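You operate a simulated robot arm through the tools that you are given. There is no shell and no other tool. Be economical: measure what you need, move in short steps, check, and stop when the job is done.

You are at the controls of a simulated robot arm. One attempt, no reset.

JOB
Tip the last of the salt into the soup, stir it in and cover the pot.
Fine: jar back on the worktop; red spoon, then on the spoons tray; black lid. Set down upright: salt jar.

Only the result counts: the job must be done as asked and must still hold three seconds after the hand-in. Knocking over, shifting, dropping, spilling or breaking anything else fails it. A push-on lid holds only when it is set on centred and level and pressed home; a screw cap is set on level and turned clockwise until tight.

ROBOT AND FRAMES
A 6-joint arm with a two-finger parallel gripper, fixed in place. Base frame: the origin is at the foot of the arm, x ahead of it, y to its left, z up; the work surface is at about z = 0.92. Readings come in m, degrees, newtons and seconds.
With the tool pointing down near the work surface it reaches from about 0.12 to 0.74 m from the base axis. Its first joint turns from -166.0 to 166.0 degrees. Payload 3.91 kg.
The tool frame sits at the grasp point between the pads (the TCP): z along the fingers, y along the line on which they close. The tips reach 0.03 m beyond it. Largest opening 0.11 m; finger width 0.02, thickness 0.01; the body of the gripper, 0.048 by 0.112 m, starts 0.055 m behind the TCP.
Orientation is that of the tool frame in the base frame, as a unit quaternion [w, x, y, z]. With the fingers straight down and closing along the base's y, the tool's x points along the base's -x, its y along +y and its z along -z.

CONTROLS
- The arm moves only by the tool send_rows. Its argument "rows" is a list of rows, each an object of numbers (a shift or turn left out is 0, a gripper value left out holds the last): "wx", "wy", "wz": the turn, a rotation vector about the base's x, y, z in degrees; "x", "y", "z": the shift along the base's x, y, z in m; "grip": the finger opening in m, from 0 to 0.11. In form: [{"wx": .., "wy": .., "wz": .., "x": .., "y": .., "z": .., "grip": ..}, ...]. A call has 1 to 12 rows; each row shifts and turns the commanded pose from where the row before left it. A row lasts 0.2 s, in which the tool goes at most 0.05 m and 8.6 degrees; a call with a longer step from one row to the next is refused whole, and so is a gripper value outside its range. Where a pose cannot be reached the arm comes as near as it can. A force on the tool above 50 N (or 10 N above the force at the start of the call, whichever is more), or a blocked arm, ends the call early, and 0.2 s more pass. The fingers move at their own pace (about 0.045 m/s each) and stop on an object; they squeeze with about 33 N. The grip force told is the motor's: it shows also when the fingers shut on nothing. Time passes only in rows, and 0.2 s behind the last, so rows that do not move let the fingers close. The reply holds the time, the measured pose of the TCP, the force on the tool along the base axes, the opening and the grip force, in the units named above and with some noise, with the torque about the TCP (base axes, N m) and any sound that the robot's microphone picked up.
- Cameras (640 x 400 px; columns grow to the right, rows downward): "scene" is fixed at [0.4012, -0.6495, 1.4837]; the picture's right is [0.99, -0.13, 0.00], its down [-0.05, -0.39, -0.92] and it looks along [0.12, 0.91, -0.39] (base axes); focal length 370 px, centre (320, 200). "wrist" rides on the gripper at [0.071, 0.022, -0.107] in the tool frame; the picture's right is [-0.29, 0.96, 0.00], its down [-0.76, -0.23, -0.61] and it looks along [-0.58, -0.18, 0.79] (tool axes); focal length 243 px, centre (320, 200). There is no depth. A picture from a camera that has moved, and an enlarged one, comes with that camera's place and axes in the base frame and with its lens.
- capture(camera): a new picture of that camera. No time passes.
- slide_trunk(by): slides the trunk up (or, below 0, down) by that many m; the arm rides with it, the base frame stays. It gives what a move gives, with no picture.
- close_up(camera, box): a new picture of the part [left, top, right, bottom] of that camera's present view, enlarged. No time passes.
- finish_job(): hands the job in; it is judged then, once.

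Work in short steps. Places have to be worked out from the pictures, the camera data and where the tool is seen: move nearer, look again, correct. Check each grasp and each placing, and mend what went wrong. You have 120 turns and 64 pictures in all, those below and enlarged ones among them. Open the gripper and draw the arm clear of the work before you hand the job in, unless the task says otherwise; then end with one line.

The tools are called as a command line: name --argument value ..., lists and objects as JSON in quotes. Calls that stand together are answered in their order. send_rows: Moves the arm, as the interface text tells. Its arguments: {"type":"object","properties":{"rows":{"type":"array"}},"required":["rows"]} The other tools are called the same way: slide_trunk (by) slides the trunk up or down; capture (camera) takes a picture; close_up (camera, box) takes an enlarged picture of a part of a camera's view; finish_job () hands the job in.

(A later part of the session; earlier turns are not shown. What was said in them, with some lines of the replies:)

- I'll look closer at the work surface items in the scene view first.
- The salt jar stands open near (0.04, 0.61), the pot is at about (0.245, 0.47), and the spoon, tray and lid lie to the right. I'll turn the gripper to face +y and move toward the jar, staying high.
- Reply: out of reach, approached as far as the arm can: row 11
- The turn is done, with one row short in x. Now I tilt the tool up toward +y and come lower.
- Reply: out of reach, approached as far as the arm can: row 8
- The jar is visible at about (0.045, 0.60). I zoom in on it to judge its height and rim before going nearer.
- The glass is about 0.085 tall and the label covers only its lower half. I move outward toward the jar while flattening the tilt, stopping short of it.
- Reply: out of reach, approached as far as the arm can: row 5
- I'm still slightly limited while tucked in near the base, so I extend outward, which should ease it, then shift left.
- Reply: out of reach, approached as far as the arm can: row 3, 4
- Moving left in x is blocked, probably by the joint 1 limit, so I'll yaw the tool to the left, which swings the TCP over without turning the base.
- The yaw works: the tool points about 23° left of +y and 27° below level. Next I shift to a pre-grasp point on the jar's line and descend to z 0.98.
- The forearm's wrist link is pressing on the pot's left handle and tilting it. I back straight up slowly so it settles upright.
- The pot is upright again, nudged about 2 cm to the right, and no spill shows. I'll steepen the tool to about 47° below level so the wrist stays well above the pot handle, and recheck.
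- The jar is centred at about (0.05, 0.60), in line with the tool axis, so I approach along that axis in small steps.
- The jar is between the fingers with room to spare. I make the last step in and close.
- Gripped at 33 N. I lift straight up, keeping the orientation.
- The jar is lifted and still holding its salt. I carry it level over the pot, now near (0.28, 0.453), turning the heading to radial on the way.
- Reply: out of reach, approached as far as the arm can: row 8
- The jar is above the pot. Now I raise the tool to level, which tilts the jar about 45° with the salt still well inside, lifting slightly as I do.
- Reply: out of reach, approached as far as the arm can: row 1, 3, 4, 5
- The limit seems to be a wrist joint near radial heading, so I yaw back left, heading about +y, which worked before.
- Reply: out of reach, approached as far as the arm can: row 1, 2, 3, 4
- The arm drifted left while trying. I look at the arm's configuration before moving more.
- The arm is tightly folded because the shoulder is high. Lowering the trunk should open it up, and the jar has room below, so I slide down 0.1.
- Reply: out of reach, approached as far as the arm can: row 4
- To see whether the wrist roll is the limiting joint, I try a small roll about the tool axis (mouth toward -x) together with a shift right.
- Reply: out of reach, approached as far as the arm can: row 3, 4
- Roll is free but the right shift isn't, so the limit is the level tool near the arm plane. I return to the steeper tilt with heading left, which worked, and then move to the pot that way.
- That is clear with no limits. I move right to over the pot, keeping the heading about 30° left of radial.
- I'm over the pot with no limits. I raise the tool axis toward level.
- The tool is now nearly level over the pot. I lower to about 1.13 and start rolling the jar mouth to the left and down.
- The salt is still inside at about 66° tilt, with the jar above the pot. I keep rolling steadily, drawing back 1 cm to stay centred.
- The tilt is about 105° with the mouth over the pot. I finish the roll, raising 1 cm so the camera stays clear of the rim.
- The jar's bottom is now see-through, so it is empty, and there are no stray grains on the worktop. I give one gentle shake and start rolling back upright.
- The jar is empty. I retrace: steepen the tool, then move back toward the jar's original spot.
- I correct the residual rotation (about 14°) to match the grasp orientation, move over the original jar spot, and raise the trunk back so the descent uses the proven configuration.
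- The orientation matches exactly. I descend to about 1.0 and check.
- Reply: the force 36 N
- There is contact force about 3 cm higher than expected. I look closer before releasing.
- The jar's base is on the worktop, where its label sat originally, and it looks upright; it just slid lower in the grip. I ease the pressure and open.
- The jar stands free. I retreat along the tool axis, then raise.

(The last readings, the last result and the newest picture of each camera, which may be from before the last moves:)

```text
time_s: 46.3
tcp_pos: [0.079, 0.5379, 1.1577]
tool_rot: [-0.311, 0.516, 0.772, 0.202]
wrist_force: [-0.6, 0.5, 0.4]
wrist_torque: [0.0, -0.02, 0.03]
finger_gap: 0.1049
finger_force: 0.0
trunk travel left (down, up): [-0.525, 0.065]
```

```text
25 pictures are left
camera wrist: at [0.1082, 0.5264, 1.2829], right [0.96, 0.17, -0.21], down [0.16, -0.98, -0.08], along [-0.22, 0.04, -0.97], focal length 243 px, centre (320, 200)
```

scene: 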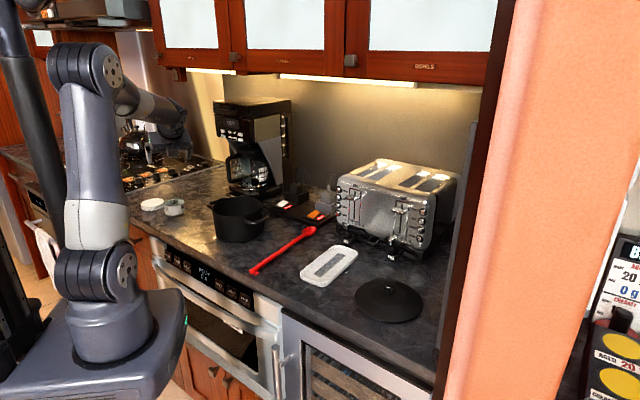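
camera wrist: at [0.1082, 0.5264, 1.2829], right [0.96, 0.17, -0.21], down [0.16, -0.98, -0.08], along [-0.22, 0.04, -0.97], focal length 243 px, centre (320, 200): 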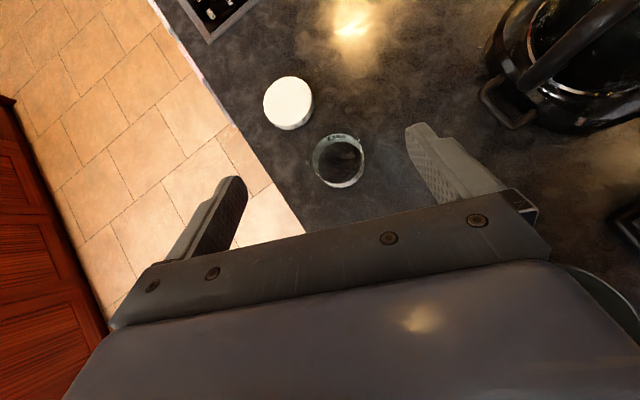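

The jar is back, upright and empty. Next is the spoon: I'll steepen the tool to about 70° and travel to above its handle with the heading along it.

send_rows --rows '[{"wx": -7.4, "wy": -3.1, "z": 0.01}, {"wx": -7.4, "wy": -3.1, "z": 0.01}, {"wx": -7.4, "wy": -3.1, "z": 0.01}]'

send_rows --rows '[{"x": 0.033, "y": -0.028, "wz": -6.1}, {"x": 0.033, "y": -0.028, "wz": -6.1}, {"x": 0.033, "y": -0.028, "wz": -6.1}, {"x": 0.033, "y": -0.028, "wz": -6.1}, {"x": 0.033, "y": -0.028, "wz": -6.1}, {"x": 0.033, "y": -0.028, "wz": -6.1}, {"x": 0.033, "y": -0.028, "wz": -6.1}, {"x": 0.033, "y": -0.028, "wz": -6.1}, {"x": 0.033, "y": -0.028, "wz": -6.1}, {"x": 0.033, "y": -0.028, "wz": -6.1}]'

capture --camera "wrist"

```text
time_s: 47.1
tcp_pos: [0.0795, 0.538, 1.1885]
tool_rot: [-0.142, 0.55, 0.818, 0.09]
wrist_force: [0.4, 0.0, 0.3]
wrist_torque: [0.01, -0.01, -0.01]
finger_gap: 0.1049
finger_force: 0.0
trunk travel left (down, up): [-0.525, 0.065]
```

```text
time_s: 49.3
tcp_pos: [0.4059, 0.2567, 1.1889]
tool_rot: [-0.077, 0.888, 0.427, 0.151]
wrist_force: [0.0, 0.0, 0.4]
wrist_torque: [0.01, 0.02, -0.01]
finger_gap: 0.1051
finger_force: 0.1
trunk travel left (down, up): [-0.525, 0.065]
```

```text
24 pictures are left
camera wrist: at [0.4439, 0.2668, 1.3128], right [0.58, -0.81, -0.1], down [-0.75, -0.58, 0.32], along [-0.32, -0.11, -0.94], focal length 243 px, centre (320, 200)
```

wrist: 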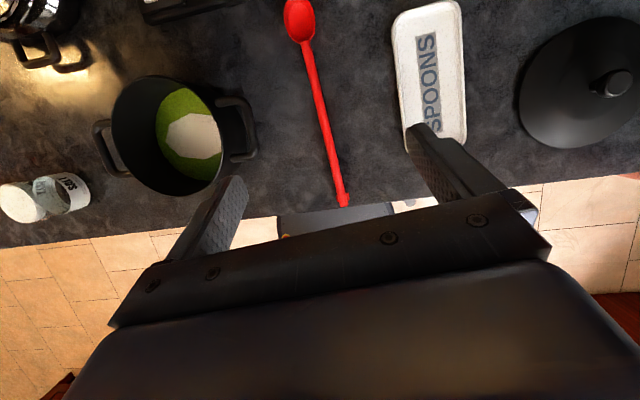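

The salt shows as a white heap on the green soup. The spoon handle runs through (0.41, 0.282) at 50°, so I line up above that and descend to 1.0 with a narrower opening.

send_rows --rows '[{"y": 0.019, "z": -0.03, "wz": -1.5, "grip": 0.05}, {"z": -0.04}, {"z": -0.04}, {"z": -0.04}, {"z": -0.03}, {"z": -0.015}]'

capture --camera "wrist"

```text
time_s: 50.7
tcp_pos: [0.4074, 0.2772, 0.9922]
tool_rot: [-0.075, 0.894, 0.415, 0.151]
wrist_force: [0.1, -1.0, -0.5]
wrist_torque: [-0.01, 0.0, 0.0]
finger_gap: 0.0503
finger_force: 0.1
trunk travel left (down, up): [-0.525, 0.065]
```

```text
23 pictures are left
camera wrist: at [0.4454, 0.2866, 1.1156], right [0.56, -0.82, -0.1], down [-0.77, -0.56, 0.32], along [-0.32, -0.1, -0.94], focal length 243 px, centre (320, 200)
```

wrist: 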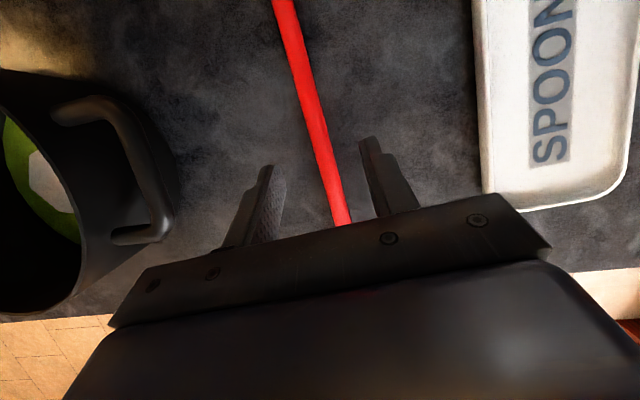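

The handle is centred between the fingers. I descend the last 4 cm and close.

send_rows --rows '[{"z": -0.02}, {"z": -0.012}, {"z": -0.006}, {"grip": 0.0}, {"grip": 0.0}, {"grip": 0.0}, {"grip": 0.0}]'

```text
time_s: 52.3
tcp_pos: [0.4086, 0.2763, 0.955]
tool_rot: [-0.074, 0.894, 0.415, 0.153]
wrist_force: [-1.4, -0.7, 0.2]
wrist_torque: [0.04, -0.01, 0.05]
finger_gap: 0.0129
finger_force: 33.2
trunk travel left (down, up): [-0.525, 0.065]
```

Gripped at a 13 mm gap, which fits the handle. I lift and check.

send_rows --rows '[{"z": 0.01}, {"z": 0.02}, {"z": 0.04}, {"z": 0.04}, {"z": 0.04}, {"z": 0.04}]'

capture --camera "scene"

capture --camera "wrist"

```text
time_s: 53.7
tcp_pos: [0.4064, 0.2794, 1.1453]
tool_rot: [-0.074, 0.894, 0.415, 0.152]
wrist_force: [-0.4, -0.3, -0.7]
wrist_torque: [-0.03, -0.01, 0.04]
finger_gap: 0.0128
finger_force: 33.3
trunk travel left (down, up): [-0.525, 0.065]
```

```text
22 pictures are left
```

scene: 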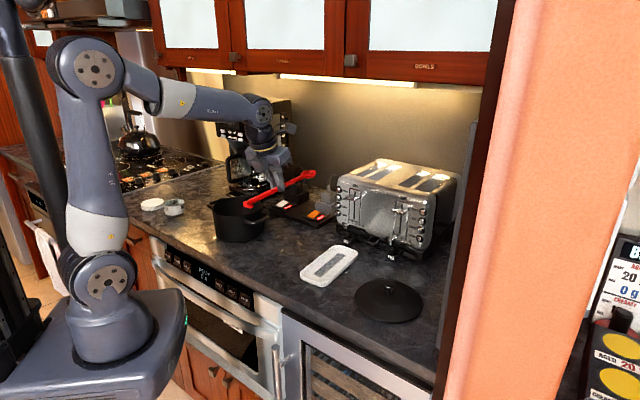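

```text
21 pictures are left
camera wrist: at [0.4451, 0.289, 1.2699], right [0.56, -0.82, -0.1], down [-0.77, -0.56, 0.32], along [-0.32, -0.1, -0.94], focal length 243 px, centre (320, 200)
```

wrist: 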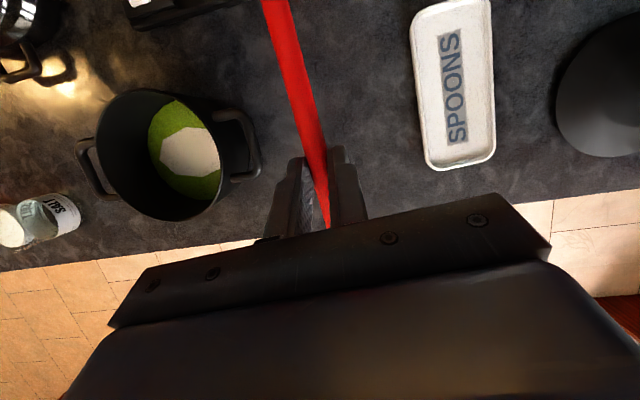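

The spoon is held level. Now I pitch the bowl down about 56° while rising, still over the worktop.

send_rows --rows '[{"wx": -6.1, "wy": 5.1, "z": 0.014}, {"wx": -6.1, "wy": 5.1, "z": 0.014}, {"wx": -6.1, "wy": 5.1, "z": 0.014}, {"wx": -6.1, "wy": 5.1, "z": 0.014}, {"wx": -6.1, "wy": 5.1, "z": 0.014}, {"wx": -6.1, "wy": 5.1, "z": 0.014}, {"wx": -6.1, "wy": 5.1, "z": 0.014}]'

```text
time_s: 55.3
tcp_pos: [0.372, 0.236, 1.1456]
tool_rot: [0.129, 0.863, 0.4, -0.279]
wrist_force: [0.3, 0.2, -0.2]
wrist_torque: [0.02, -0.01, 0.0]
finger_gap: 0.0127
finger_force: 32.5
out of reach, approached as far as the arm can: row 6, 7
trunk travel left (down, up): [-0.525, 0.065]
```

The orientation was reached but the position was pulled in a little. I relax the pitch by 6° and raise before heading to the pot.

send_rows --rows '[{"wx": 2.3, "wy": -1.95, "z": 0.02}, {"wx": 2.3, "wy": -1.95, "z": 0.02}, {"z": 0.01, "y": 0.02}]'

```text
time_s: 56.1
tcp_pos: [0.3673, 0.2497, 1.1784]
tool_rot: [0.108, 0.876, 0.407, -0.234]
wrist_force: [0.6, -0.2, -0.4]
wrist_torque: [0.02, 0.0, -0.01]
finger_gap: 0.0127
finger_force: 33.3
out of reach, approached as far as the arm can: row 2, 3
trunk travel left (down, up): [-0.525, 0.065]
```

It's still at a limit in height. I try moving sideways to the pot with the yaw left, at this height.

send_rows --rows '[{"wz": 5, "x": -0.02, "y": 0.02}, {"wz": 5, "x": -0.02, "y": 0.02}]'

capture --camera "scene"

```text
time_s: 56.7
tcp_pos: [0.3248, 0.291, 1.1765]
tool_rot: [0.128, 0.838, 0.48, -0.226]
wrist_force: [0.1, 0.7, -0.7]
wrist_torque: [0.02, 0.01, 0.01]
finger_gap: 0.0127
finger_force: 33.4
trunk travel left (down, up): [-0.525, 0.065]
```

```text
20 pictures are left
```

scene: 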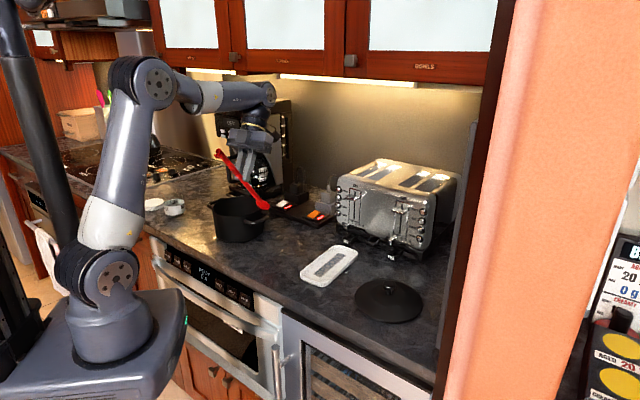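

The pose is clear now and the spoon is pitched bowl-down. I continue to above the pot centre.

send_rows --rows '[{"wz": 5, "x": -0.021, "y": 0.027}, {"wz": 5, "x": -0.021, "y": 0.027}, {"wz": 5, "x": -0.021, "y": 0.027}]'

capture --camera "wrist"

close_up --camera "scene" --box '[170, 110, 330, 250]'

```text
time_s: 57.5
tcp_pos: [0.2576, 0.3682, 1.1669]
tool_rot: [0.157, 0.768, 0.586, -0.206]
wrist_force: [0.2, -0.1, -0.6]
wrist_torque: [-0.02, 0.02, -0.01]
finger_gap: 0.0126
finger_force: 32.8
out of reach, approached as far as the arm can: row 2, 3
trunk travel left (down, up): [-0.525, 0.065]
```

```text
19 pictures are left
camera wrist: at [0.3093, 0.4736, 1.2237], right [0.86, -0.49, 0.14], down [-0.31, -0.28, 0.91], along [-0.41, -0.82, -0.4], focal length 243 px, centre (320, 200)
```

wrist: 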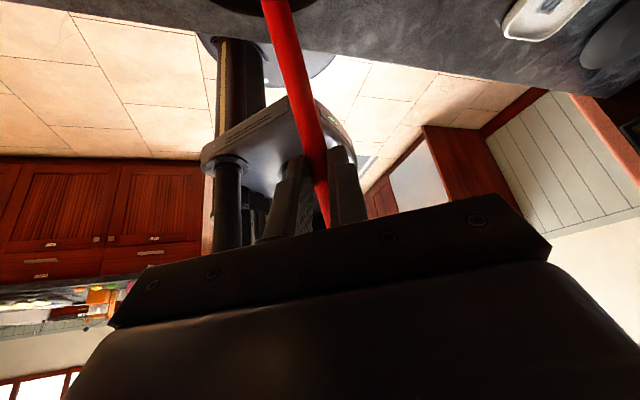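

```text
2.86 times, centred on (250, 180) of scene
camera zoom: at [0.4012, -0.6495, 1.4837], right [0.99, -0.13, 0.0], down [-0.05, -0.39, -0.92], along [0.12, 0.91, -0.39], focal length 1058 px, centre (520, 257)
```

zoom: 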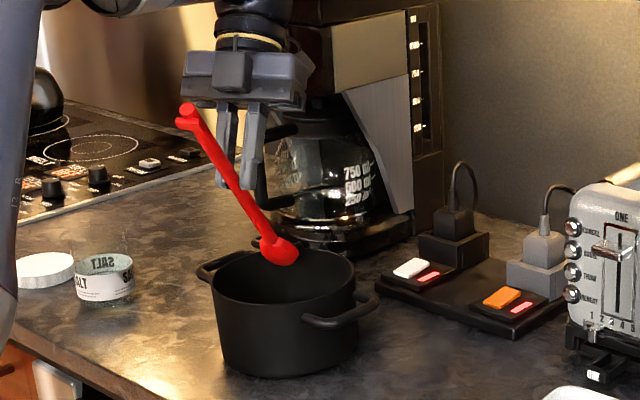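

The bowl is right above the pot's centre, matching my prediction. I lower it into the soup, the last part in small steps watching the force.

send_rows --rows '[{"z": -0.02}, {"z": -0.02}, {"z": -0.02}, {"z": -0.01}, {"z": -0.01}, {"z": -0.005}]'

close_up --camera "scene" --box '[138, 110, 362, 250]'

```text
time_s: 58.9
tcp_pos: [0.2583, 0.3672, 1.0827]
tool_rot: [0.157, 0.768, 0.586, -0.208]
wrist_force: [0.6, -0.5, -1.2]
wrist_torque: [-0.01, 0.01, 0.01]
finger_gap: 0.0127
finger_force: 33.5
trunk travel left (down, up): [-0.525, 0.065]
```

```text
2.86 times, centred on (250, 180) of scene
camera zoom: at [0.4012, -0.6495, 1.4837], right [0.99, -0.13, 0.0], down [-0.05, -0.39, -0.92], along [0.12, 0.91, -0.39], focal length 1058 px, centre (520, 257)
```

zoom: 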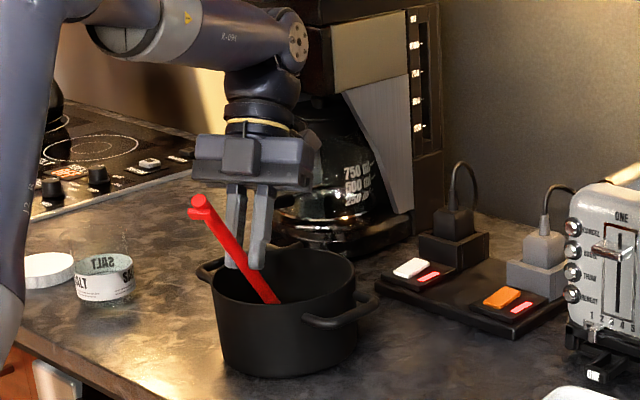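

No force yet, with the bowl at about z 0.948. I lower a little more in 3 mm steps.

send_rows --rows '[{"z": -0.003}, {"z": -0.003}, {"z": -0.003}]'

```text
time_s: 59.7
tcp_pos: [0.2593, 0.3653, 1.0745]
tool_rot: [0.157, 0.768, 0.586, -0.207]
wrist_force: [-1.1, -1.6, 9.8]
wrist_torque: [0.79, -0.15, 0.03]
finger_gap: 0.0128
finger_force: 32.6
trunk travel left (down, up): [-0.525, 0.065]
```

Touching the pot floor lightly. I back off 5 mm, shift the stirring centre forward, and stir in circles of about 2 cm.

send_rows --rows '[{"z": 0.006}, {"x": 0.011, "y": 0.006}, {"x": 0.011, "y": 0.006}, {"x": -0.0064, "y": 0.0156}, {"x": -0.0156, "y": 0.0064}, {"x": -0.0156, "y": -0.0064}, {"x": -0.0064, "y": -0.0156}, {"x": 0.0064, "y": -0.0156}, {"x": 0.0156, "y": -0.0064}, {"x": 0.0156, "y": 0.0064}, {"x": 0.0064, "y": 0.0156}]'

send_rows --rows '[{"x": -0.0064, "y": 0.0156}, {"x": -0.0156, "y": 0.0064}, {"x": -0.0156, "y": -0.0064}, {"x": -0.0064, "y": -0.0156}, {"x": 0.0064, "y": -0.0156}, {"x": 0.0156, "y": -0.0064}, {"x": 0.0156, "y": 0.0064}, {"x": 0.0064, "y": 0.0156}]'

close_up --camera "scene" --box '[138, 110, 362, 250]'

```text
time_s: 62.1
tcp_pos: [0.2834, 0.3785, 1.0792]
tool_rot: [0.158, 0.767, 0.586, -0.208]
wrist_force: [0.2, 0.0, -0.4]
wrist_torque: [0.02, 0.0, -0.01]
finger_gap: 0.0126
finger_force: 33.1
trunk travel left (down, up): [-0.525, 0.065]
```

```text
time_s: 63.9
tcp_pos: [0.2807, 0.379, 1.0804]
tool_rot: [0.158, 0.768, 0.586, -0.206]
wrist_force: [1.0, 0.0, -1.5]
wrist_torque: [0.02, 0.0, 0.02]
finger_gap: 0.0128
finger_force: 33.0
trunk travel left (down, up): [-0.525, 0.065]
```

```text
2.86 times, centred on (250, 180) of scene
camera zoom: at [0.4012, -0.6495, 1.4837], right [0.99, -0.13, 0.0], down [-0.05, -0.39, -0.92], along [0.12, 0.91, -0.39], focal length 1058 px, centre (520, 257)
```

zoom: 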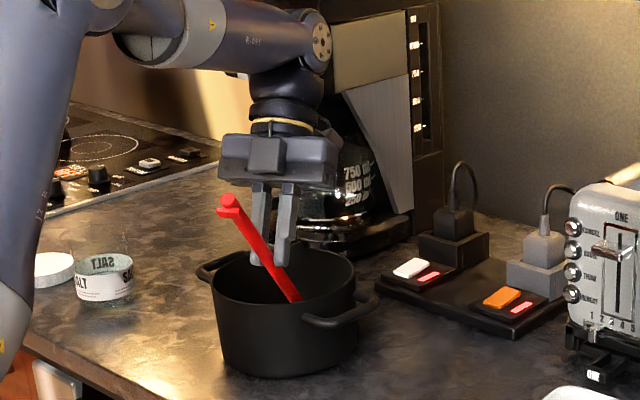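

The stirring is smooth and the pot isn't moving. Two more circles, then back to centre and lift slowly.

send_rows --rows '[{"x": -0.0064, "y": 0.0156}, {"x": -0.0156, "y": 0.0064}, {"x": -0.0156, "y": -0.0064}, {"x": -0.0064, "y": -0.0156}, {"x": 0.0064, "y": -0.0156}, {"x": 0.0156, "y": -0.0064}, {"x": 0.0156, "y": 0.0064}, {"x": 0.0064, "y": 0.0156}]'

send_rows --rows '[{"x": -0.0064, "y": 0.0156}, {"x": -0.0156, "y": 0.0064}, {"x": -0.0156, "y": -0.0064}, {"x": -0.0064, "y": -0.0156}, {"x": 0.0064, "y": -0.0156}, {"x": 0.0156, "y": -0.0064}, {"x": 0.0, "y": 0.01}, {"z": 0.015}, {"z": 0.02}, {"z": 0.02}, {"z": 0.02}, {"z": 0.02}]'

```text
time_s: 65.7
tcp_pos: [0.2827, 0.3773, 1.0821]
tool_rot: [0.157, 0.768, 0.586, -0.207]
wrist_force: [0.9, -0.1, -0.3]
wrist_torque: [-0.01, 0.0, 0.03]
finger_gap: 0.0129
finger_force: 33.0
trunk travel left (down, up): [-0.525, 0.065]
```

```text
time_s: 68.3
tcp_pos: [0.2618, 0.3633, 1.1697]
tool_rot: [0.157, 0.768, 0.586, -0.205]
wrist_force: [0.4, 0.6, 0.3]
wrist_torque: [0.02, 0.01, -0.01]
finger_gap: 0.0128
finger_force: 33.3
out of reach, approached as far as the arm can: row 12
trunk travel left (down, up): [-0.525, 0.065]
```

Stirred and out of the soup. I level the spoon again above the pot before moving to the tray.

send_rows --rows '[{"wx": 8.0, "wy": -2.2}, {"wx": 8.0, "wy": -2.2}, {"wx": 8.0, "wy": -2.2}, {"wx": 8.0, "wy": -2.2, "z": 0.01}, {"wx": 8.0, "wy": -2.2, "z": 0.01}, {"wx": 7.8, "wy": -2.1}]'

capture --camera "wrist"

```text
time_s: 69.7
tcp_pos: [0.2579, 0.3631, 1.1888]
tool_rot: [-0.103, 0.784, 0.598, 0.133]
wrist_force: [-0.4, 0.5, -0.4]
wrist_torque: [-0.05, -0.01, 0.0]
finger_gap: 0.0127
finger_force: 32.9
trunk travel left (down, up): [-0.525, 0.065]
```

```text
15 pictures are left
camera wrist: at [0.2874, 0.3882, 1.3132], right [0.85, -0.52, -0.1], down [-0.46, -0.83, 0.32], along [-0.25, -0.23, -0.94], focal length 243 px, centre (320, 200)
```

wrist: 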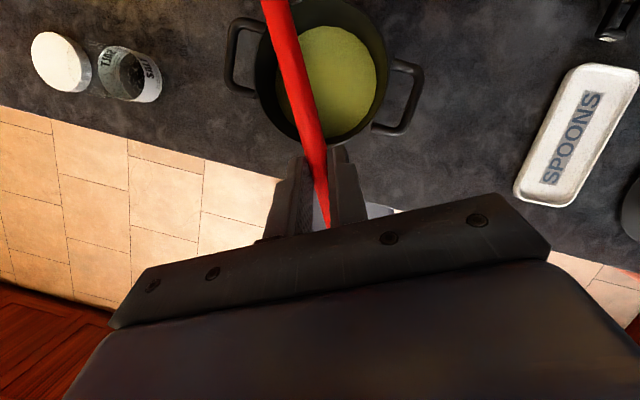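

The salt is fully mixed in. I carry the spoon level to above the tray.

send_rows --rows '[{"x": 0.034, "y": -0.031, "wz": -3.6}, {"x": 0.034, "y": -0.031, "wz": -3.6}, {"x": 0.034, "y": -0.031, "wz": -3.6}, {"x": 0.034, "y": -0.031, "wz": -3.6}, {"x": 0.034, "y": -0.032, "wz": -3.6}, {"x": 0.034, "y": -0.032, "wz": -3.6}, {"x": 0.035, "y": -0.032, "wz": -3.6}, {"z": -0.04}, {"z": -0.04}, {"z": -0.03}]'

capture --camera "wrist"

close_up --camera "scene" --box '[260, 180, 420, 280]'

```text
time_s: 71.9
tcp_pos: [0.4982, 0.1427, 1.0791]
tool_rot: [-0.07, 0.895, 0.412, 0.152]
wrist_force: [0.4, -0.7, -1.3]
wrist_torque: [0.0, 0.0, -0.01]
finger_gap: 0.0127
finger_force: 32.9
trunk travel left (down, up): [-0.525, 0.065]
```

```text
14 pictures are left
camera wrist: at [0.5357, 0.1534, 1.203], right [0.55, -0.83, -0.1], down [-0.77, -0.55, 0.32], along [-0.32, -0.1, -0.94], focal length 243 px, centre (320, 200)
```

wrist: 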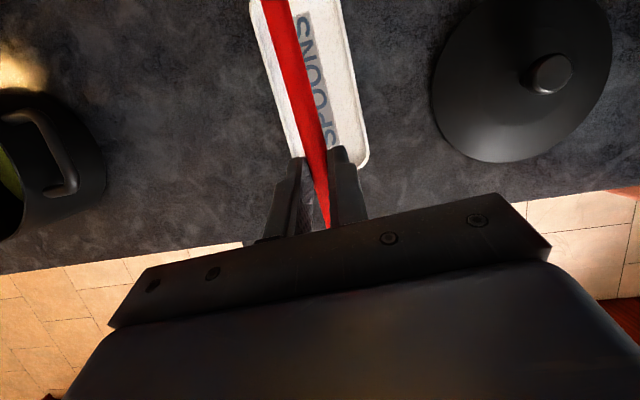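

```text
4.00 times, centred on (340, 230) of scene
camera zoom: at [0.4012, -0.6495, 1.4837], right [0.99, -0.13, 0.0], down [-0.05, -0.39, -0.92], along [0.12, 0.91, -0.39], focal length 1481 px, centre (240, 80)
```

zoom: 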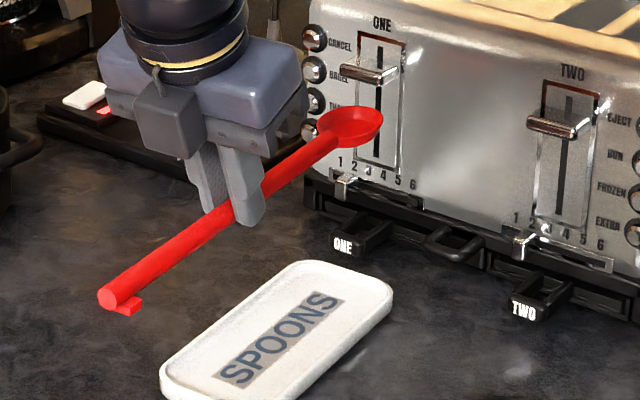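

The spoon lines up with the tray's axis, and the bowl stays clear of the toaster tabs. I descend until the rim takes contact.

send_rows --rows '[{"z": -0.03}, {"z": -0.03}, {"z": -0.02}, {"z": -0.01}, {"z": -0.004}, {"z": -0.004}]'

```text
time_s: 73.3
tcp_pos: [0.4994, 0.1436, 0.9798]
tool_rot: [-0.072, 0.895, 0.414, 0.152]
wrist_force: [0.3, 0.3, -0.1]
wrist_torque: [0.03, 0.0, -0.01]
finger_gap: 0.0126
finger_force: 33.1
trunk travel left (down, up): [-0.525, 0.065]
```

No contact yet; continuing in 3 mm steps.

send_rows --rows '[{"z": -0.003}, {"z": -0.003}, {"z": -0.003}]'

close_up --camera "scene" --box '[260, 210, 420, 310]'

```text
time_s: 74.1
tcp_pos: [0.4986, 0.1425, 0.9717]
tool_rot: [-0.071, 0.895, 0.413, 0.153]
wrist_force: [0.8, 0.3, -0.6]
wrist_torque: [0.01, 0.01, 0.0]
finger_gap: 0.0128
finger_force: 33.1
trunk travel left (down, up): [-0.525, 0.065]
```

```text
4.00 times, centred on (340, 260) of scene
camera zoom: at [0.4012, -0.6495, 1.4837], right [0.99, -0.13, 0.0], down [-0.05, -0.39, -0.92], along [0.12, 0.91, -0.39], focal length 1481 px, centre (240, -40)
```

zoom: 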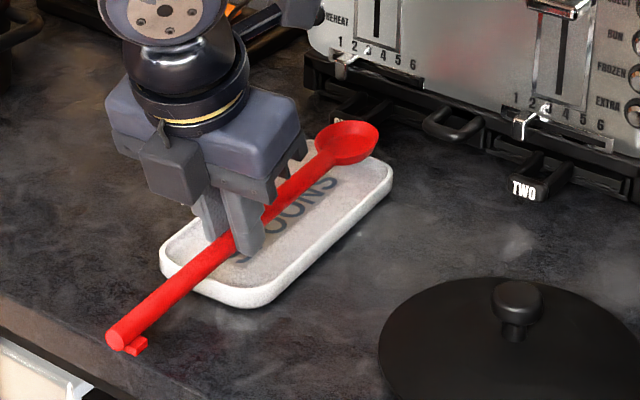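

The spoon is just above the tray rims and well aligned. A few more millimetres.

send_rows --rows '[{"z": -0.003}, {"z": -0.002}, {"z": -0.002}]'

```text
time_s: 74.9
tcp_pos: [0.4997, 0.1425, 0.9673]
tool_rot: [-0.071, 0.895, 0.413, 0.154]
wrist_force: [1.2, 1.5, 10.6]
wrist_torque: [0.32, -0.35, 0.05]
finger_gap: 0.013
finger_force: 33.3
trunk travel left (down, up): [-0.525, 0.065]
```

Contact at 10 N. I ease by 2 mm, open a little and check it stays.

send_rows --rows '[{"z": 0.002}, {"grip": 0.02}, {"grip": 0.03}, {"grip": 0.035}, {"z": 0.015}, {"z": 0.03}, {"z": 0.04}, {"z": 0.04}, {"z": 0.04}]'

close_up --camera "scene" --box '[260, 210, 420, 310]'

```text
time_s: 76.9
tcp_pos: [0.4993, 0.1419, 1.1322]
tool_rot: [-0.072, 0.895, 0.412, 0.153]
wrist_force: [0.0, 0.1, 0.4]
wrist_torque: [0.0, 0.0, 0.0]
finger_gap: 0.0348
finger_force: 0.0
trunk travel left (down, up): [-0.525, 0.065]
```

```text
4.00 times, centred on (340, 260) of scene
camera zoom: at [0.4012, -0.6495, 1.4837], right [0.99, -0.13, 0.0], down [-0.05, -0.39, -0.92], along [0.12, 0.91, -0.39], focal length 1481 px, centre (240, -40)
```

zoom: 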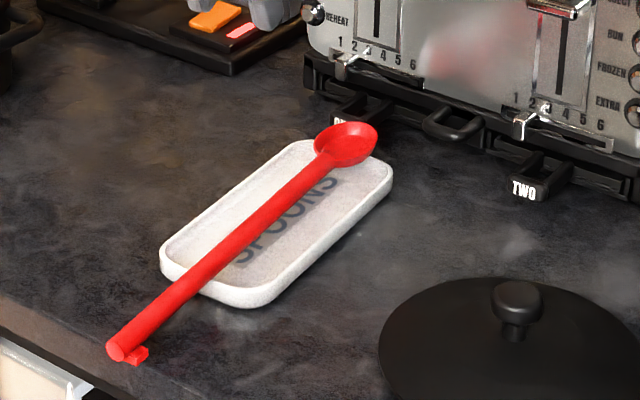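

The spoon rests stably on the tray. Before the lid, I'll mend the pot's accidental 2.5 cm shift: make the tool vertical with the fingers ready to pinch the rim's right wall.

send_rows --rows '[{"wx": -4.8, "wy": 4.1, "grip": 0.06}, {"wx": -4.8, "wy": 4.1}, {"wx": -4.8, "wy": 4.1}, {"x": -0.0175, "y": 0.0378, "wz": 5}, {"x": -0.0175, "y": 0.0378, "wz": 5}, {"x": -0.0175, "y": 0.0378, "wz": 5}, {"x": -0.0175, "y": 0.0378, "wz": 5}, {"x": -0.0175, "y": 0.0378, "wz": 5}, {"x": -0.0175, "y": 0.0378, "wz": 5}, {"x": -0.0175, "y": 0.0378, "wz": 5}, {"x": -0.0175, "y": 0.0378, "wz": 5}]'

capture --camera "wrist"

```text
time_s: 79.3
tcp_pos: [0.3573, 0.4463, 1.1332]
tool_rot: [-0.003, 0.709, 0.705, 0.002]
wrist_force: [0.1, -0.6, -0.2]
wrist_torque: [-0.04, 0.05, 0.01]
finger_gap: 0.0599
finger_force: 0.0
trunk travel left (down, up): [-0.525, 0.065]
```

```text
10 pictures are left
camera wrist: at [0.3793, 0.5158, 1.2409], right [0.95, -0.3, 0.0], down [-0.23, -0.76, 0.6], along [-0.18, -0.57, -0.8], focal length 243 px, centre (320, 200)
```

wrist: 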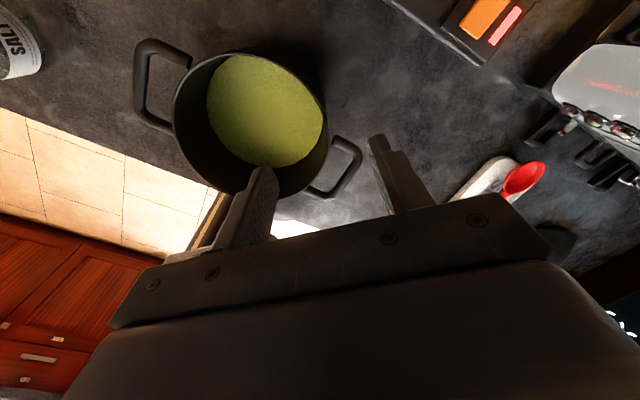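

The rim's right wall is between the fingers. I descend to grip about 15 mm of the wall.

send_rows --rows '[{"z": -0.04}, {"z": -0.04}, {"z": -0.02}, {"z": -0.01}, {"grip": 0.02}, {"grip": 0.0}, {"grip": 0.0}, {"grip": 0.0}, {"grip": 0.0}]'

```text
time_s: 81.3
tcp_pos: [0.3577, 0.4458, 1.0214]
tool_rot: [-0.003, 0.71, 0.704, 0.002]
wrist_force: [-1.8, -4.2, 1.4]
wrist_torque: [-0.02, 0.75, 0.49]
finger_gap: 0.0115
finger_force: 33.1
trunk travel left (down, up): [-0.525, 0.065]
```

The wall is gripped. I drag gently in small steps back by (-0.023, +0.011).

send_rows --rows '[{"x": -0.0033, "y": 0.0016}, {"x": -0.0033, "y": 0.0016}, {"x": -0.0033, "y": 0.0016}, {"x": -0.0033, "y": 0.0016}, {"x": -0.0033, "y": 0.0016}, {"x": -0.0033, "y": 0.0016}, {"x": -0.0032, "y": 0.0014}]'

```text
time_s: 82.9
tcp_pos: [0.3347, 0.4542, 1.0218]
tool_rot: [-0.004, 0.711, 0.704, 0.003]
wrist_force: [5.4, -1.8, 5.8]
wrist_torque: [0.43, 0.55, 0.06]
finger_gap: 0.0079
finger_force: 32.4
trunk travel left (down, up): [-0.525, 0.065]
```

Moved as intended with low forces. I release slowly and rise.

send_rows --rows '[{"grip": 0.015}, {"grip": 0.03}, {"grip": 0.04}, {"grip": 0.04}, {"z": 0.02}, {"z": 0.04}, {"z": 0.04}, {"z": 0.03}]'

capture --camera "wrist"

```text
time_s: 84.7
tcp_pos: [0.3349, 0.4562, 1.1507]
tool_rot: [-0.004, 0.71, 0.704, 0.003]
wrist_force: [0.2, -0.1, 0.4]
wrist_torque: [0.0, 0.01, -0.04]
finger_gap: 0.0399
finger_force: 0.1
trunk travel left (down, up): [-0.525, 0.065]
```

```text
9 pictures are left
camera wrist: at [0.3581, 0.5262, 1.2584], right [0.95, -0.3, 0.0], down [-0.24, -0.76, 0.6], along [-0.18, -0.57, -0.8], focal length 243 px, centre (320, 200)
```

wrist: 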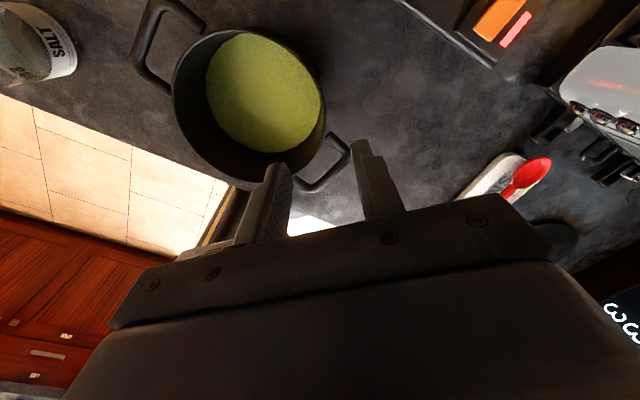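

The pot is back near its original place. I move to a better viewing pose to measure the pot's centre precisely for the lid.

send_rows --rows '[{"z": 0.03}, {"wx": 6.3, "x": -0.028, "y": -0.03, "z": 0.01}, {"wx": 6.3, "x": -0.028, "y": -0.03, "z": 0.01}, {"wx": 6.3, "x": -0.028, "y": -0.03, "z": 0.01}]'

capture --camera "wrist"

```text
time_s: 85.7
tcp_pos: [0.2526, 0.3642, 1.2135]
tool_rot: [-0.12, 0.7, 0.694, 0.119]
wrist_force: [-0.2, -0.3, 0.0]
wrist_torque: [-0.02, 0.01, -0.01]
finger_gap: 0.0402
finger_force: 0.1
trunk travel left (down, up): [-0.525, 0.065]
```

```text
8 pictures are left
camera wrist: at [0.2748, 0.3959, 1.3376], right [0.95, -0.28, -0.1], down [-0.24, -0.92, 0.32], along [-0.18, -0.28, -0.94], focal length 243 px, centre (320, 200)
```

wrist: 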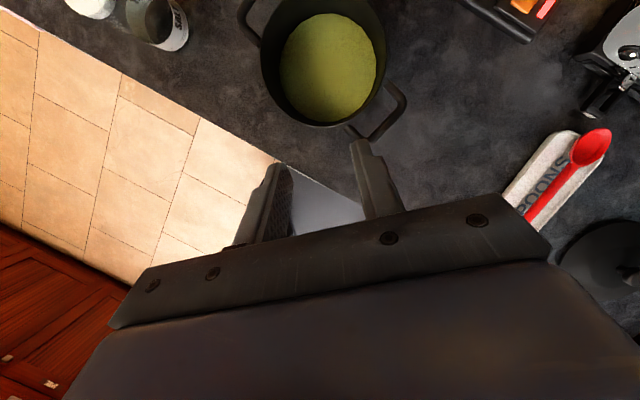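

The pot centre is measured at about (0.265, 0.467). Now I make the tool vertical and travel to above the lid knob near (0.656, 0.034).

send_rows --rows '[{"wx": -6.3}, {"wx": -6.3}, {"wx": -6.3}]'

send_rows --rows '[{"x": 0.0337, "y": -0.0275, "wz": -4.5, "grip": 0.06}, {"x": 0.0337, "y": -0.0275, "wz": -4.5}, {"x": 0.0337, "y": -0.0275, "wz": -4.5}, {"x": 0.0337, "y": -0.0275, "wz": -4.5}, {"x": 0.0337, "y": -0.0275, "wz": -4.5}, {"x": 0.0337, "y": -0.0275, "wz": -4.5}, {"x": 0.0337, "y": -0.0275, "wz": -4.5}, {"x": 0.0337, "y": -0.0275, "wz": -4.5}, {"x": 0.0337, "y": -0.0275, "wz": -4.5}, {"x": 0.0337, "y": -0.0275, "wz": -4.5}, {"x": 0.0337, "y": -0.0275, "wz": -4.5, "z": -0.02}, {"x": 0.0337, "y": -0.0275, "wz": -4.5, "z": -0.03}]'

send_rows --rows '[{"z": -0.04}, {"z": -0.04}, {"z": -0.03}]'

capture --camera "wrist"

```text
time_s: 86.5
tcp_pos: [0.2522, 0.366, 1.2121]
tool_rot: [-0.002, 0.71, 0.704, 0.001]
wrist_force: [0.6, -0.7, -0.6]
wrist_torque: [-0.01, 0.0, -0.02]
finger_gap: 0.0401
finger_force: 0.2
trunk travel left (down, up): [-0.525, 0.065]
```

```text
refused: row 12 steps farther than a row can; nothing moved
```

```text
time_s: 87.3
tcp_pos: [0.2498, 0.3657, 1.0995]
tool_rot: [-0.004, 0.71, 0.704, 0.002]
wrist_force: [0.1, -0.5, 0.2]
wrist_torque: [0.0, 0.03, 0.0]
finger_gap: 0.0398
finger_force: 0.0
trunk travel left (down, up): [-0.525, 0.065]
```

```text
7 pictures are left
camera wrist: at [0.2724, 0.4357, 1.2068], right [0.95, -0.3, 0.0], down [-0.24, -0.76, 0.6], along [-0.18, -0.57, -0.8], focal length 243 px, centre (320, 200)
```

wrist: 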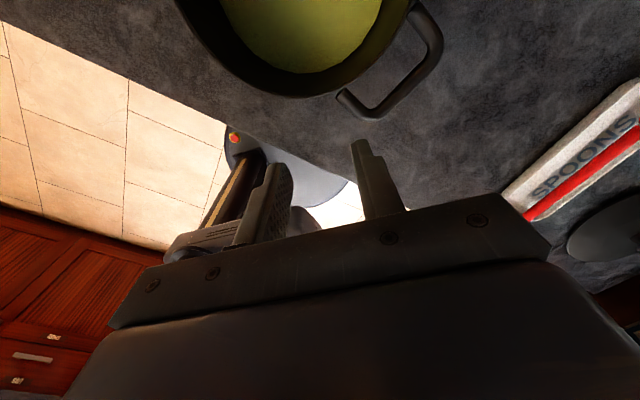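

The travel call was refused because one step was too long, and the arm only lowered to 1.10, clear of everything. I redo it: rise, then travel within the step limit.

send_rows --rows '[{"z": 0.04}, {"z": 0.04, "grip": 0.06}]'

send_rows --rows '[{"x": 0.0339, "y": -0.0277, "wz": -4.5}, {"x": 0.0339, "y": -0.0277, "wz": -4.5}, {"x": 0.0339, "y": -0.0277, "wz": -4.5}, {"x": 0.0339, "y": -0.0277, "wz": -4.5}, {"x": 0.0339, "y": -0.0277, "wz": -4.5}, {"x": 0.0339, "y": -0.0277, "wz": -4.5}, {"x": 0.0339, "y": -0.0277, "wz": -4.5}, {"x": 0.0339, "y": -0.0277, "wz": -4.5}, {"x": 0.0339, "y": -0.0277, "wz": -4.5}, {"x": 0.0339, "y": -0.0277, "wz": -4.5}, {"x": 0.0339, "y": -0.0277, "wz": -4.5}, {"x": 0.0336, "y": -0.0273, "wz": -4.5}]'

```text
time_s: 87.9
tcp_pos: [0.2483, 0.3648, 1.1797]
tool_rot: [-0.003, 0.711, 0.703, 0.002]
wrist_force: [0.0, 0.2, 0.2]
wrist_torque: [0.01, -0.01, 0.0]
finger_gap: 0.0599
finger_force: 0.1
trunk travel left (down, up): [-0.525, 0.065]
```

```text
time_s: 90.5
tcp_pos: [0.6579, 0.0376, 1.1827]
tool_rot: [-0.002, 0.953, 0.304, 0.003]
wrist_force: [-0.7, 0.1, 0.0]
wrist_torque: [0.0, -0.02, -0.02]
finger_gap: 0.06
finger_force: 0.1
trunk travel left (down, up): [-0.525, 0.065]
```

Above the lid. I descend to 1.05 and look to centre on the knob.

send_rows --rows '[{"z": -0.045}, {"z": -0.045}, {"z": -0.04}]'

capture --camera "wrist"

```text
time_s: 91.3
tcp_pos: [0.6554, 0.0373, 1.0501]
tool_rot: [-0.002, 0.952, 0.305, 0.004]
wrist_force: [-0.6, 0.1, -1.1]
wrist_torque: [0.03, -0.01, -0.03]
finger_gap: 0.0599
finger_force: 0.1
trunk travel left (down, up): [-0.525, 0.065]
```

```text
6 pictures are left
camera wrist: at [0.7255, 0.0615, 1.158], right [0.32, -0.95, 0.0], down [-0.76, -0.26, 0.6], along [-0.57, -0.19, -0.8], focal length 243 px, centre (320, 200)
```

wrist: 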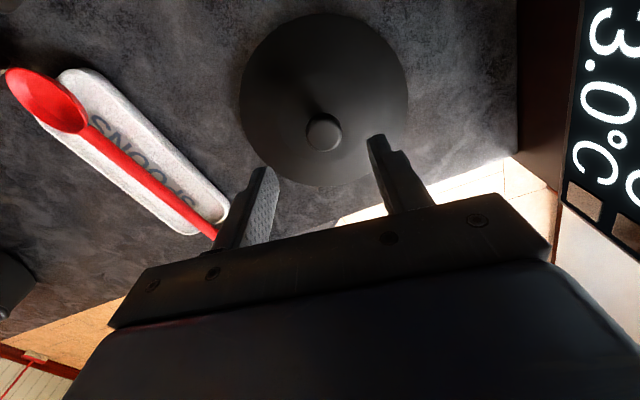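

The knob is at (0.654, 0.035) and the disc centre agrees. I descend with a small correction and close on the knob.

send_rows --rows '[{"x": -0.0014, "y": -0.0023, "z": -0.03}, {"z": -0.025}, {"z": -0.012}, {"z": -0.006}, {"grip": 0.03}, {"grip": 0.01}, {"grip": 0.01}, {"grip": 0.01}]'

```text
time_s: 93.1
tcp_pos: [0.6553, 0.031, 0.9782]
tool_rot: [-0.001, 0.953, 0.304, 0.003]
wrist_force: [0.5, 0.8, 0.3]
wrist_torque: [0.01, -0.05, 0.02]
finger_gap: 0.0286
finger_force: 32.9
trunk travel left (down, up): [-0.525, 0.065]
```

Gripped on the knob at 28.6 mm. I lift straight up and check the lid is level.

send_rows --rows '[{"z": 0.01}, {"z": 0.03}, {"z": 0.04}, {"z": 0.04}, {"z": 0.04}, {"z": 0.03}]'

close_up --camera "scene" --box '[200, 110, 456, 270]'

```text
time_s: 94.5
tcp_pos: [0.6587, 0.0307, 1.1659]
tool_rot: [-0.002, 0.953, 0.304, 0.003]
wrist_force: [0.5, -0.4, -1.4]
wrist_torque: [0.01, -0.04, -0.02]
finger_gap: 0.0288
finger_force: 33.5
trunk travel left (down, up): [-0.525, 0.065]
```

```text
2.50 times, centred on (328, 190) of scene
camera zoom: at [0.4012, -0.6495, 1.4837], right [0.99, -0.13, 0.0], down [-0.05, -0.39, -0.92], along [0.12, 0.91, -0.39], focal length 926 px, centre (300, 225)
```

zoom: 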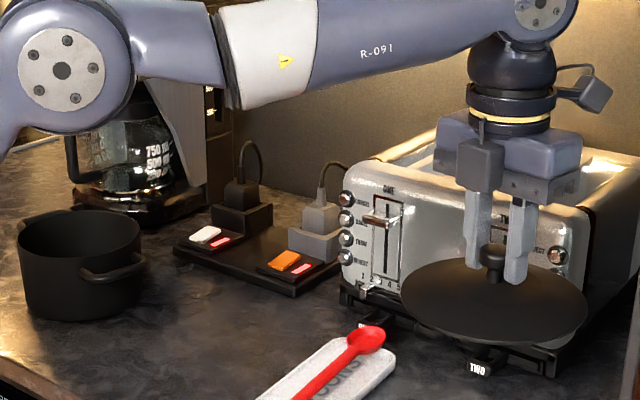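

The lid hangs level. I carry it toward the pot, whose centre combined from both cameras is about (0.263, 0.470).

send_rows --rows '[{"x": -0.0281, "y": 0.0312, "wz": 3.9}, {"x": -0.0281, "y": 0.0312, "wz": 3.9}, {"x": -0.0281, "y": 0.0312, "wz": 3.9}, {"x": -0.0281, "y": 0.0312, "wz": 3.9}, {"x": -0.0281, "y": 0.0312, "wz": 3.9}, {"x": -0.0281, "y": 0.0312, "wz": 3.9}, {"x": -0.0281, "y": 0.0312, "wz": 3.9}, {"x": -0.0281, "y": 0.0312, "wz": 3.9}, {"x": -0.0281, "y": 0.0312, "wz": 3.9}, {"x": -0.0281, "y": 0.0312, "wz": 3.9}, {"x": -0.0281, "y": 0.0312, "wz": 3.9}, {"x": -0.0281, "y": 0.0312, "wz": 3.9}]'

send_rows --rows '[{"x": -0.0281, "y": 0.0312, "wz": 3.9}, {"x": -0.0285, "y": 0.0316, "wz": 3.9}, {"z": -0.02}, {"z": -0.02}, {"z": -0.015}]'

```text
time_s: 97.1
tcp_pos: [0.3175, 0.4107, 1.1671]
tool_rot: [-0.003, 0.753, 0.658, 0.002]
wrist_force: [-0.1, -0.8, -1.3]
wrist_torque: [-0.01, 0.03, 0.0]
finger_gap: 0.0286
finger_force: 32.8
trunk travel left (down, up): [-0.525, 0.065]
```

```text
time_s: 98.3
tcp_pos: [0.2627, 0.4684, 1.113]
tool_rot: [-0.004, 0.706, 0.708, 0.003]
wrist_force: [0.0, 0.7, -1.5]
wrist_torque: [0.01, 0.04, -0.01]
finger_gap: 0.0285
finger_force: 33.1
trunk travel left (down, up): [-0.525, 0.065]
```

Over the pot. I lower so the lid is about 1.5 cm above the rim and check alignment in a close-up.

send_rows --rows '[{"z": -0.02}, {"z": -0.018}]'

close_up --camera "scene" --box '[184, 170, 280, 230]'

```text
time_s: 98.9
tcp_pos: [0.2605, 0.4705, 1.0778]
tool_rot: [-0.004, 0.707, 0.707, 0.002]
wrist_force: [-0.5, -0.7, -2.3]
wrist_torque: [-0.01, 0.05, 0.03]
finger_gap: 0.0289
finger_force: 33.0
trunk travel left (down, up): [-0.525, 0.065]
```

```text
6.67 times, centred on (232, 200) of scene
camera zoom: at [0.4012, -0.6495, 1.4837], right [0.99, -0.13, 0.0], down [-0.05, -0.39, -0.92], along [0.12, 0.91, -0.39], focal length 2468 px, centre (907, 200)
```

zoom: 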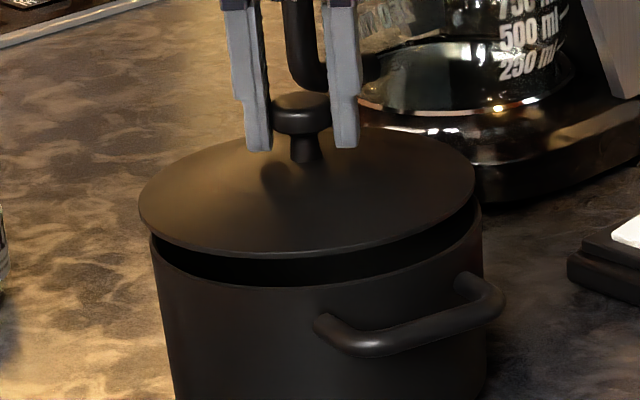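

The lid sits about 3 mm left of the rim's centre in the image. I shift x +0.003, y −0.002 and lower slowly to contact.

send_rows --rows '[{"x": 0.003, "y": -0.002}, {"z": -0.004}, {"z": -0.004}, {"z": -0.003}]'

```text
time_s: 99.9
tcp_pos: [0.2651, 0.468, 1.065]
tool_rot: [-0.003, 0.707, 0.708, 0.003]
wrist_force: [0.6, 0.1, -2.0]
wrist_torque: [-0.01, -0.02, -0.02]
finger_gap: 0.0287
finger_force: 33.5
trunk travel left (down, up): [-0.525, 0.065]
```

No contact yet; I continue in 2 mm steps.

send_rows --rows '[{"z": -0.002}, {"z": -0.002}, {"z": -0.002}]'

```text
time_s: 100.7
tcp_pos: [0.2644, 0.4684, 1.0629]
tool_rot: [-0.004, 0.706, 0.708, 0.005]
wrist_force: [-3.8, 4.6, 22.9]
wrist_torque: [-0.47, 0.09, -0.13]
finger_gap: 0.0288
finger_force: 32.6
trunk travel left (down, up): [-0.525, 0.065]
```

Contact at the expected height. I check in a close-up whether it sits flush.

close_up --camera "scene" --box '[184, 170, 280, 230]'

```text
6.67 times, centred on (232, 200) of scene
camera zoom: at [0.4012, -0.6495, 1.4837], right [0.99, -0.13, 0.0], down [-0.05, -0.39, -0.92], along [0.12, 0.91, -0.39], focal length 2468 px, centre (907, 200)
```

zoom: 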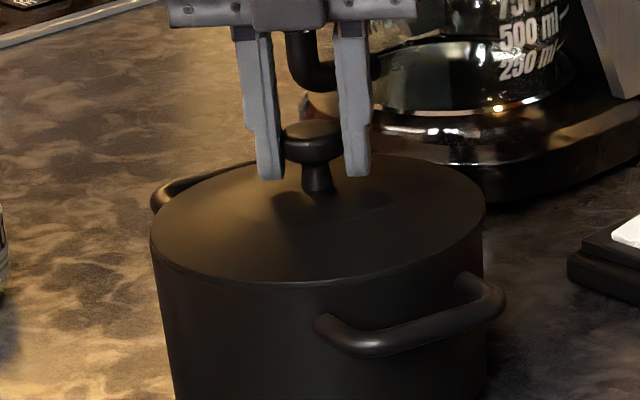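

The lid is flush and centred. I press gently once to seat it, relieve, then open and rise straight up.

send_rows --rows '[{"z": -0.002}, {}]'

send_rows --rows '[{"z": 0.004}, {"grip": 0.04}, {"grip": 0.06}, {"grip": 0.06}, {"grip": 0.06}]'

```text
time_s: 101.3
tcp_pos: [0.2652, 0.4678, 1.0618]
tool_rot: [-0.006, 0.707, 0.707, 0.009]
wrist_force: [-2.4, 7.3, 49.1]
wrist_torque: [-0.13, 0.42, -0.1]
finger_gap: 0.0289
finger_force: 33.2
trunk travel left (down, up): [-0.525, 0.065]
```

```text
time_s: 102.5
tcp_pos: [0.2654, 0.467, 1.0601]
tool_rot: [-0.003, 0.707, 0.708, 0.002]
wrist_force: [-0.1, -0.8, 0.6]
wrist_torque: [0.01, 0.0, -0.03]
finger_gap: 0.0599
finger_force: 0.1
trunk travel left (down, up): [-0.525, 0.065]
```

Pressed to 49 N and released. I rise straight up and look.

send_rows --rows '[{"z": 0.02}, {"z": 0.04}, {"z": 0.04}, {"z": 0.04}, {"y": -0.03, "z": 0.02}, {"y": -0.04}, {"y": -0.04}]'

close_up --camera "scene" --box '[140, 150, 300, 250]'

```text
time_s: 104.1
tcp_pos: [0.2611, 0.3554, 1.2222]
tool_rot: [-0.004, 0.706, 0.708, 0.002]
wrist_force: [0.6, 0.4, -0.9]
wrist_torque: [-0.03, 0.0, 0.0]
finger_gap: 0.0598
finger_force: 0.1
trunk travel left (down, up): [-0.525, 0.065]
```

```text
4.00 times, centred on (220, 200) of scene
camera zoom: at [0.4012, -0.6495, 1.4837], right [0.99, -0.13, 0.0], down [-0.05, -0.39, -0.92], along [0.12, 0.91, -0.39], focal length 1481 px, centre (720, 200)
```

zoom: 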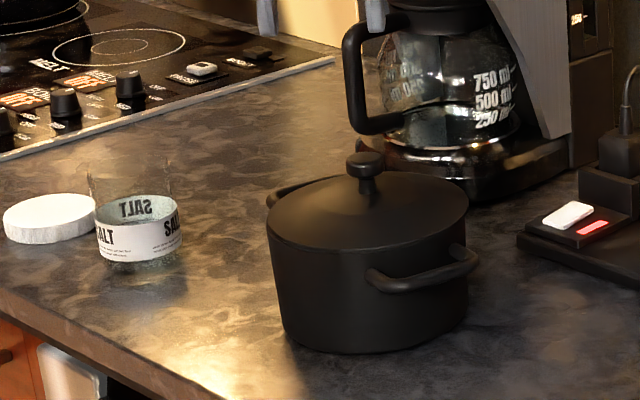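

The lid sits level and centred, and the jar is upright. One last overall view before handing in.

capture --camera "scene"

```text
1 pictures are left
```

scene: 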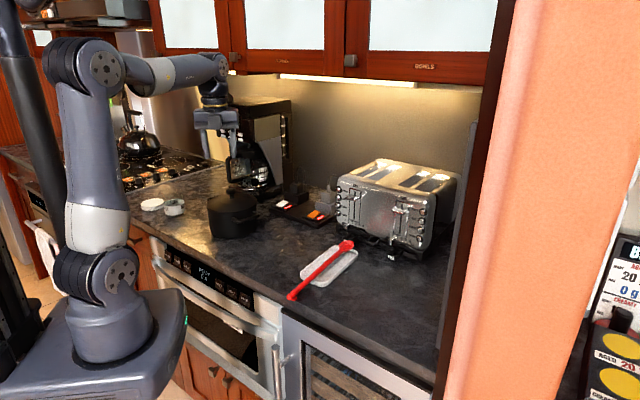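

Everything is in place: the spoon is on the tray, the lid is on the pot, the jar is upright, and the gripper is open and clear. Handing in.

finish_job

```text
The job is handed in.
```

The salt is in the soup and stirred in, the black lid is on the pot, the empty jar is upright on the worktop, and the red spoon is on its tray. While reaching for the jar I bumped the pot, tilting it and shifting it about 2.5 cm. It righted itself with no visible spill, and I dragged it back to about 1 cm from where it started.
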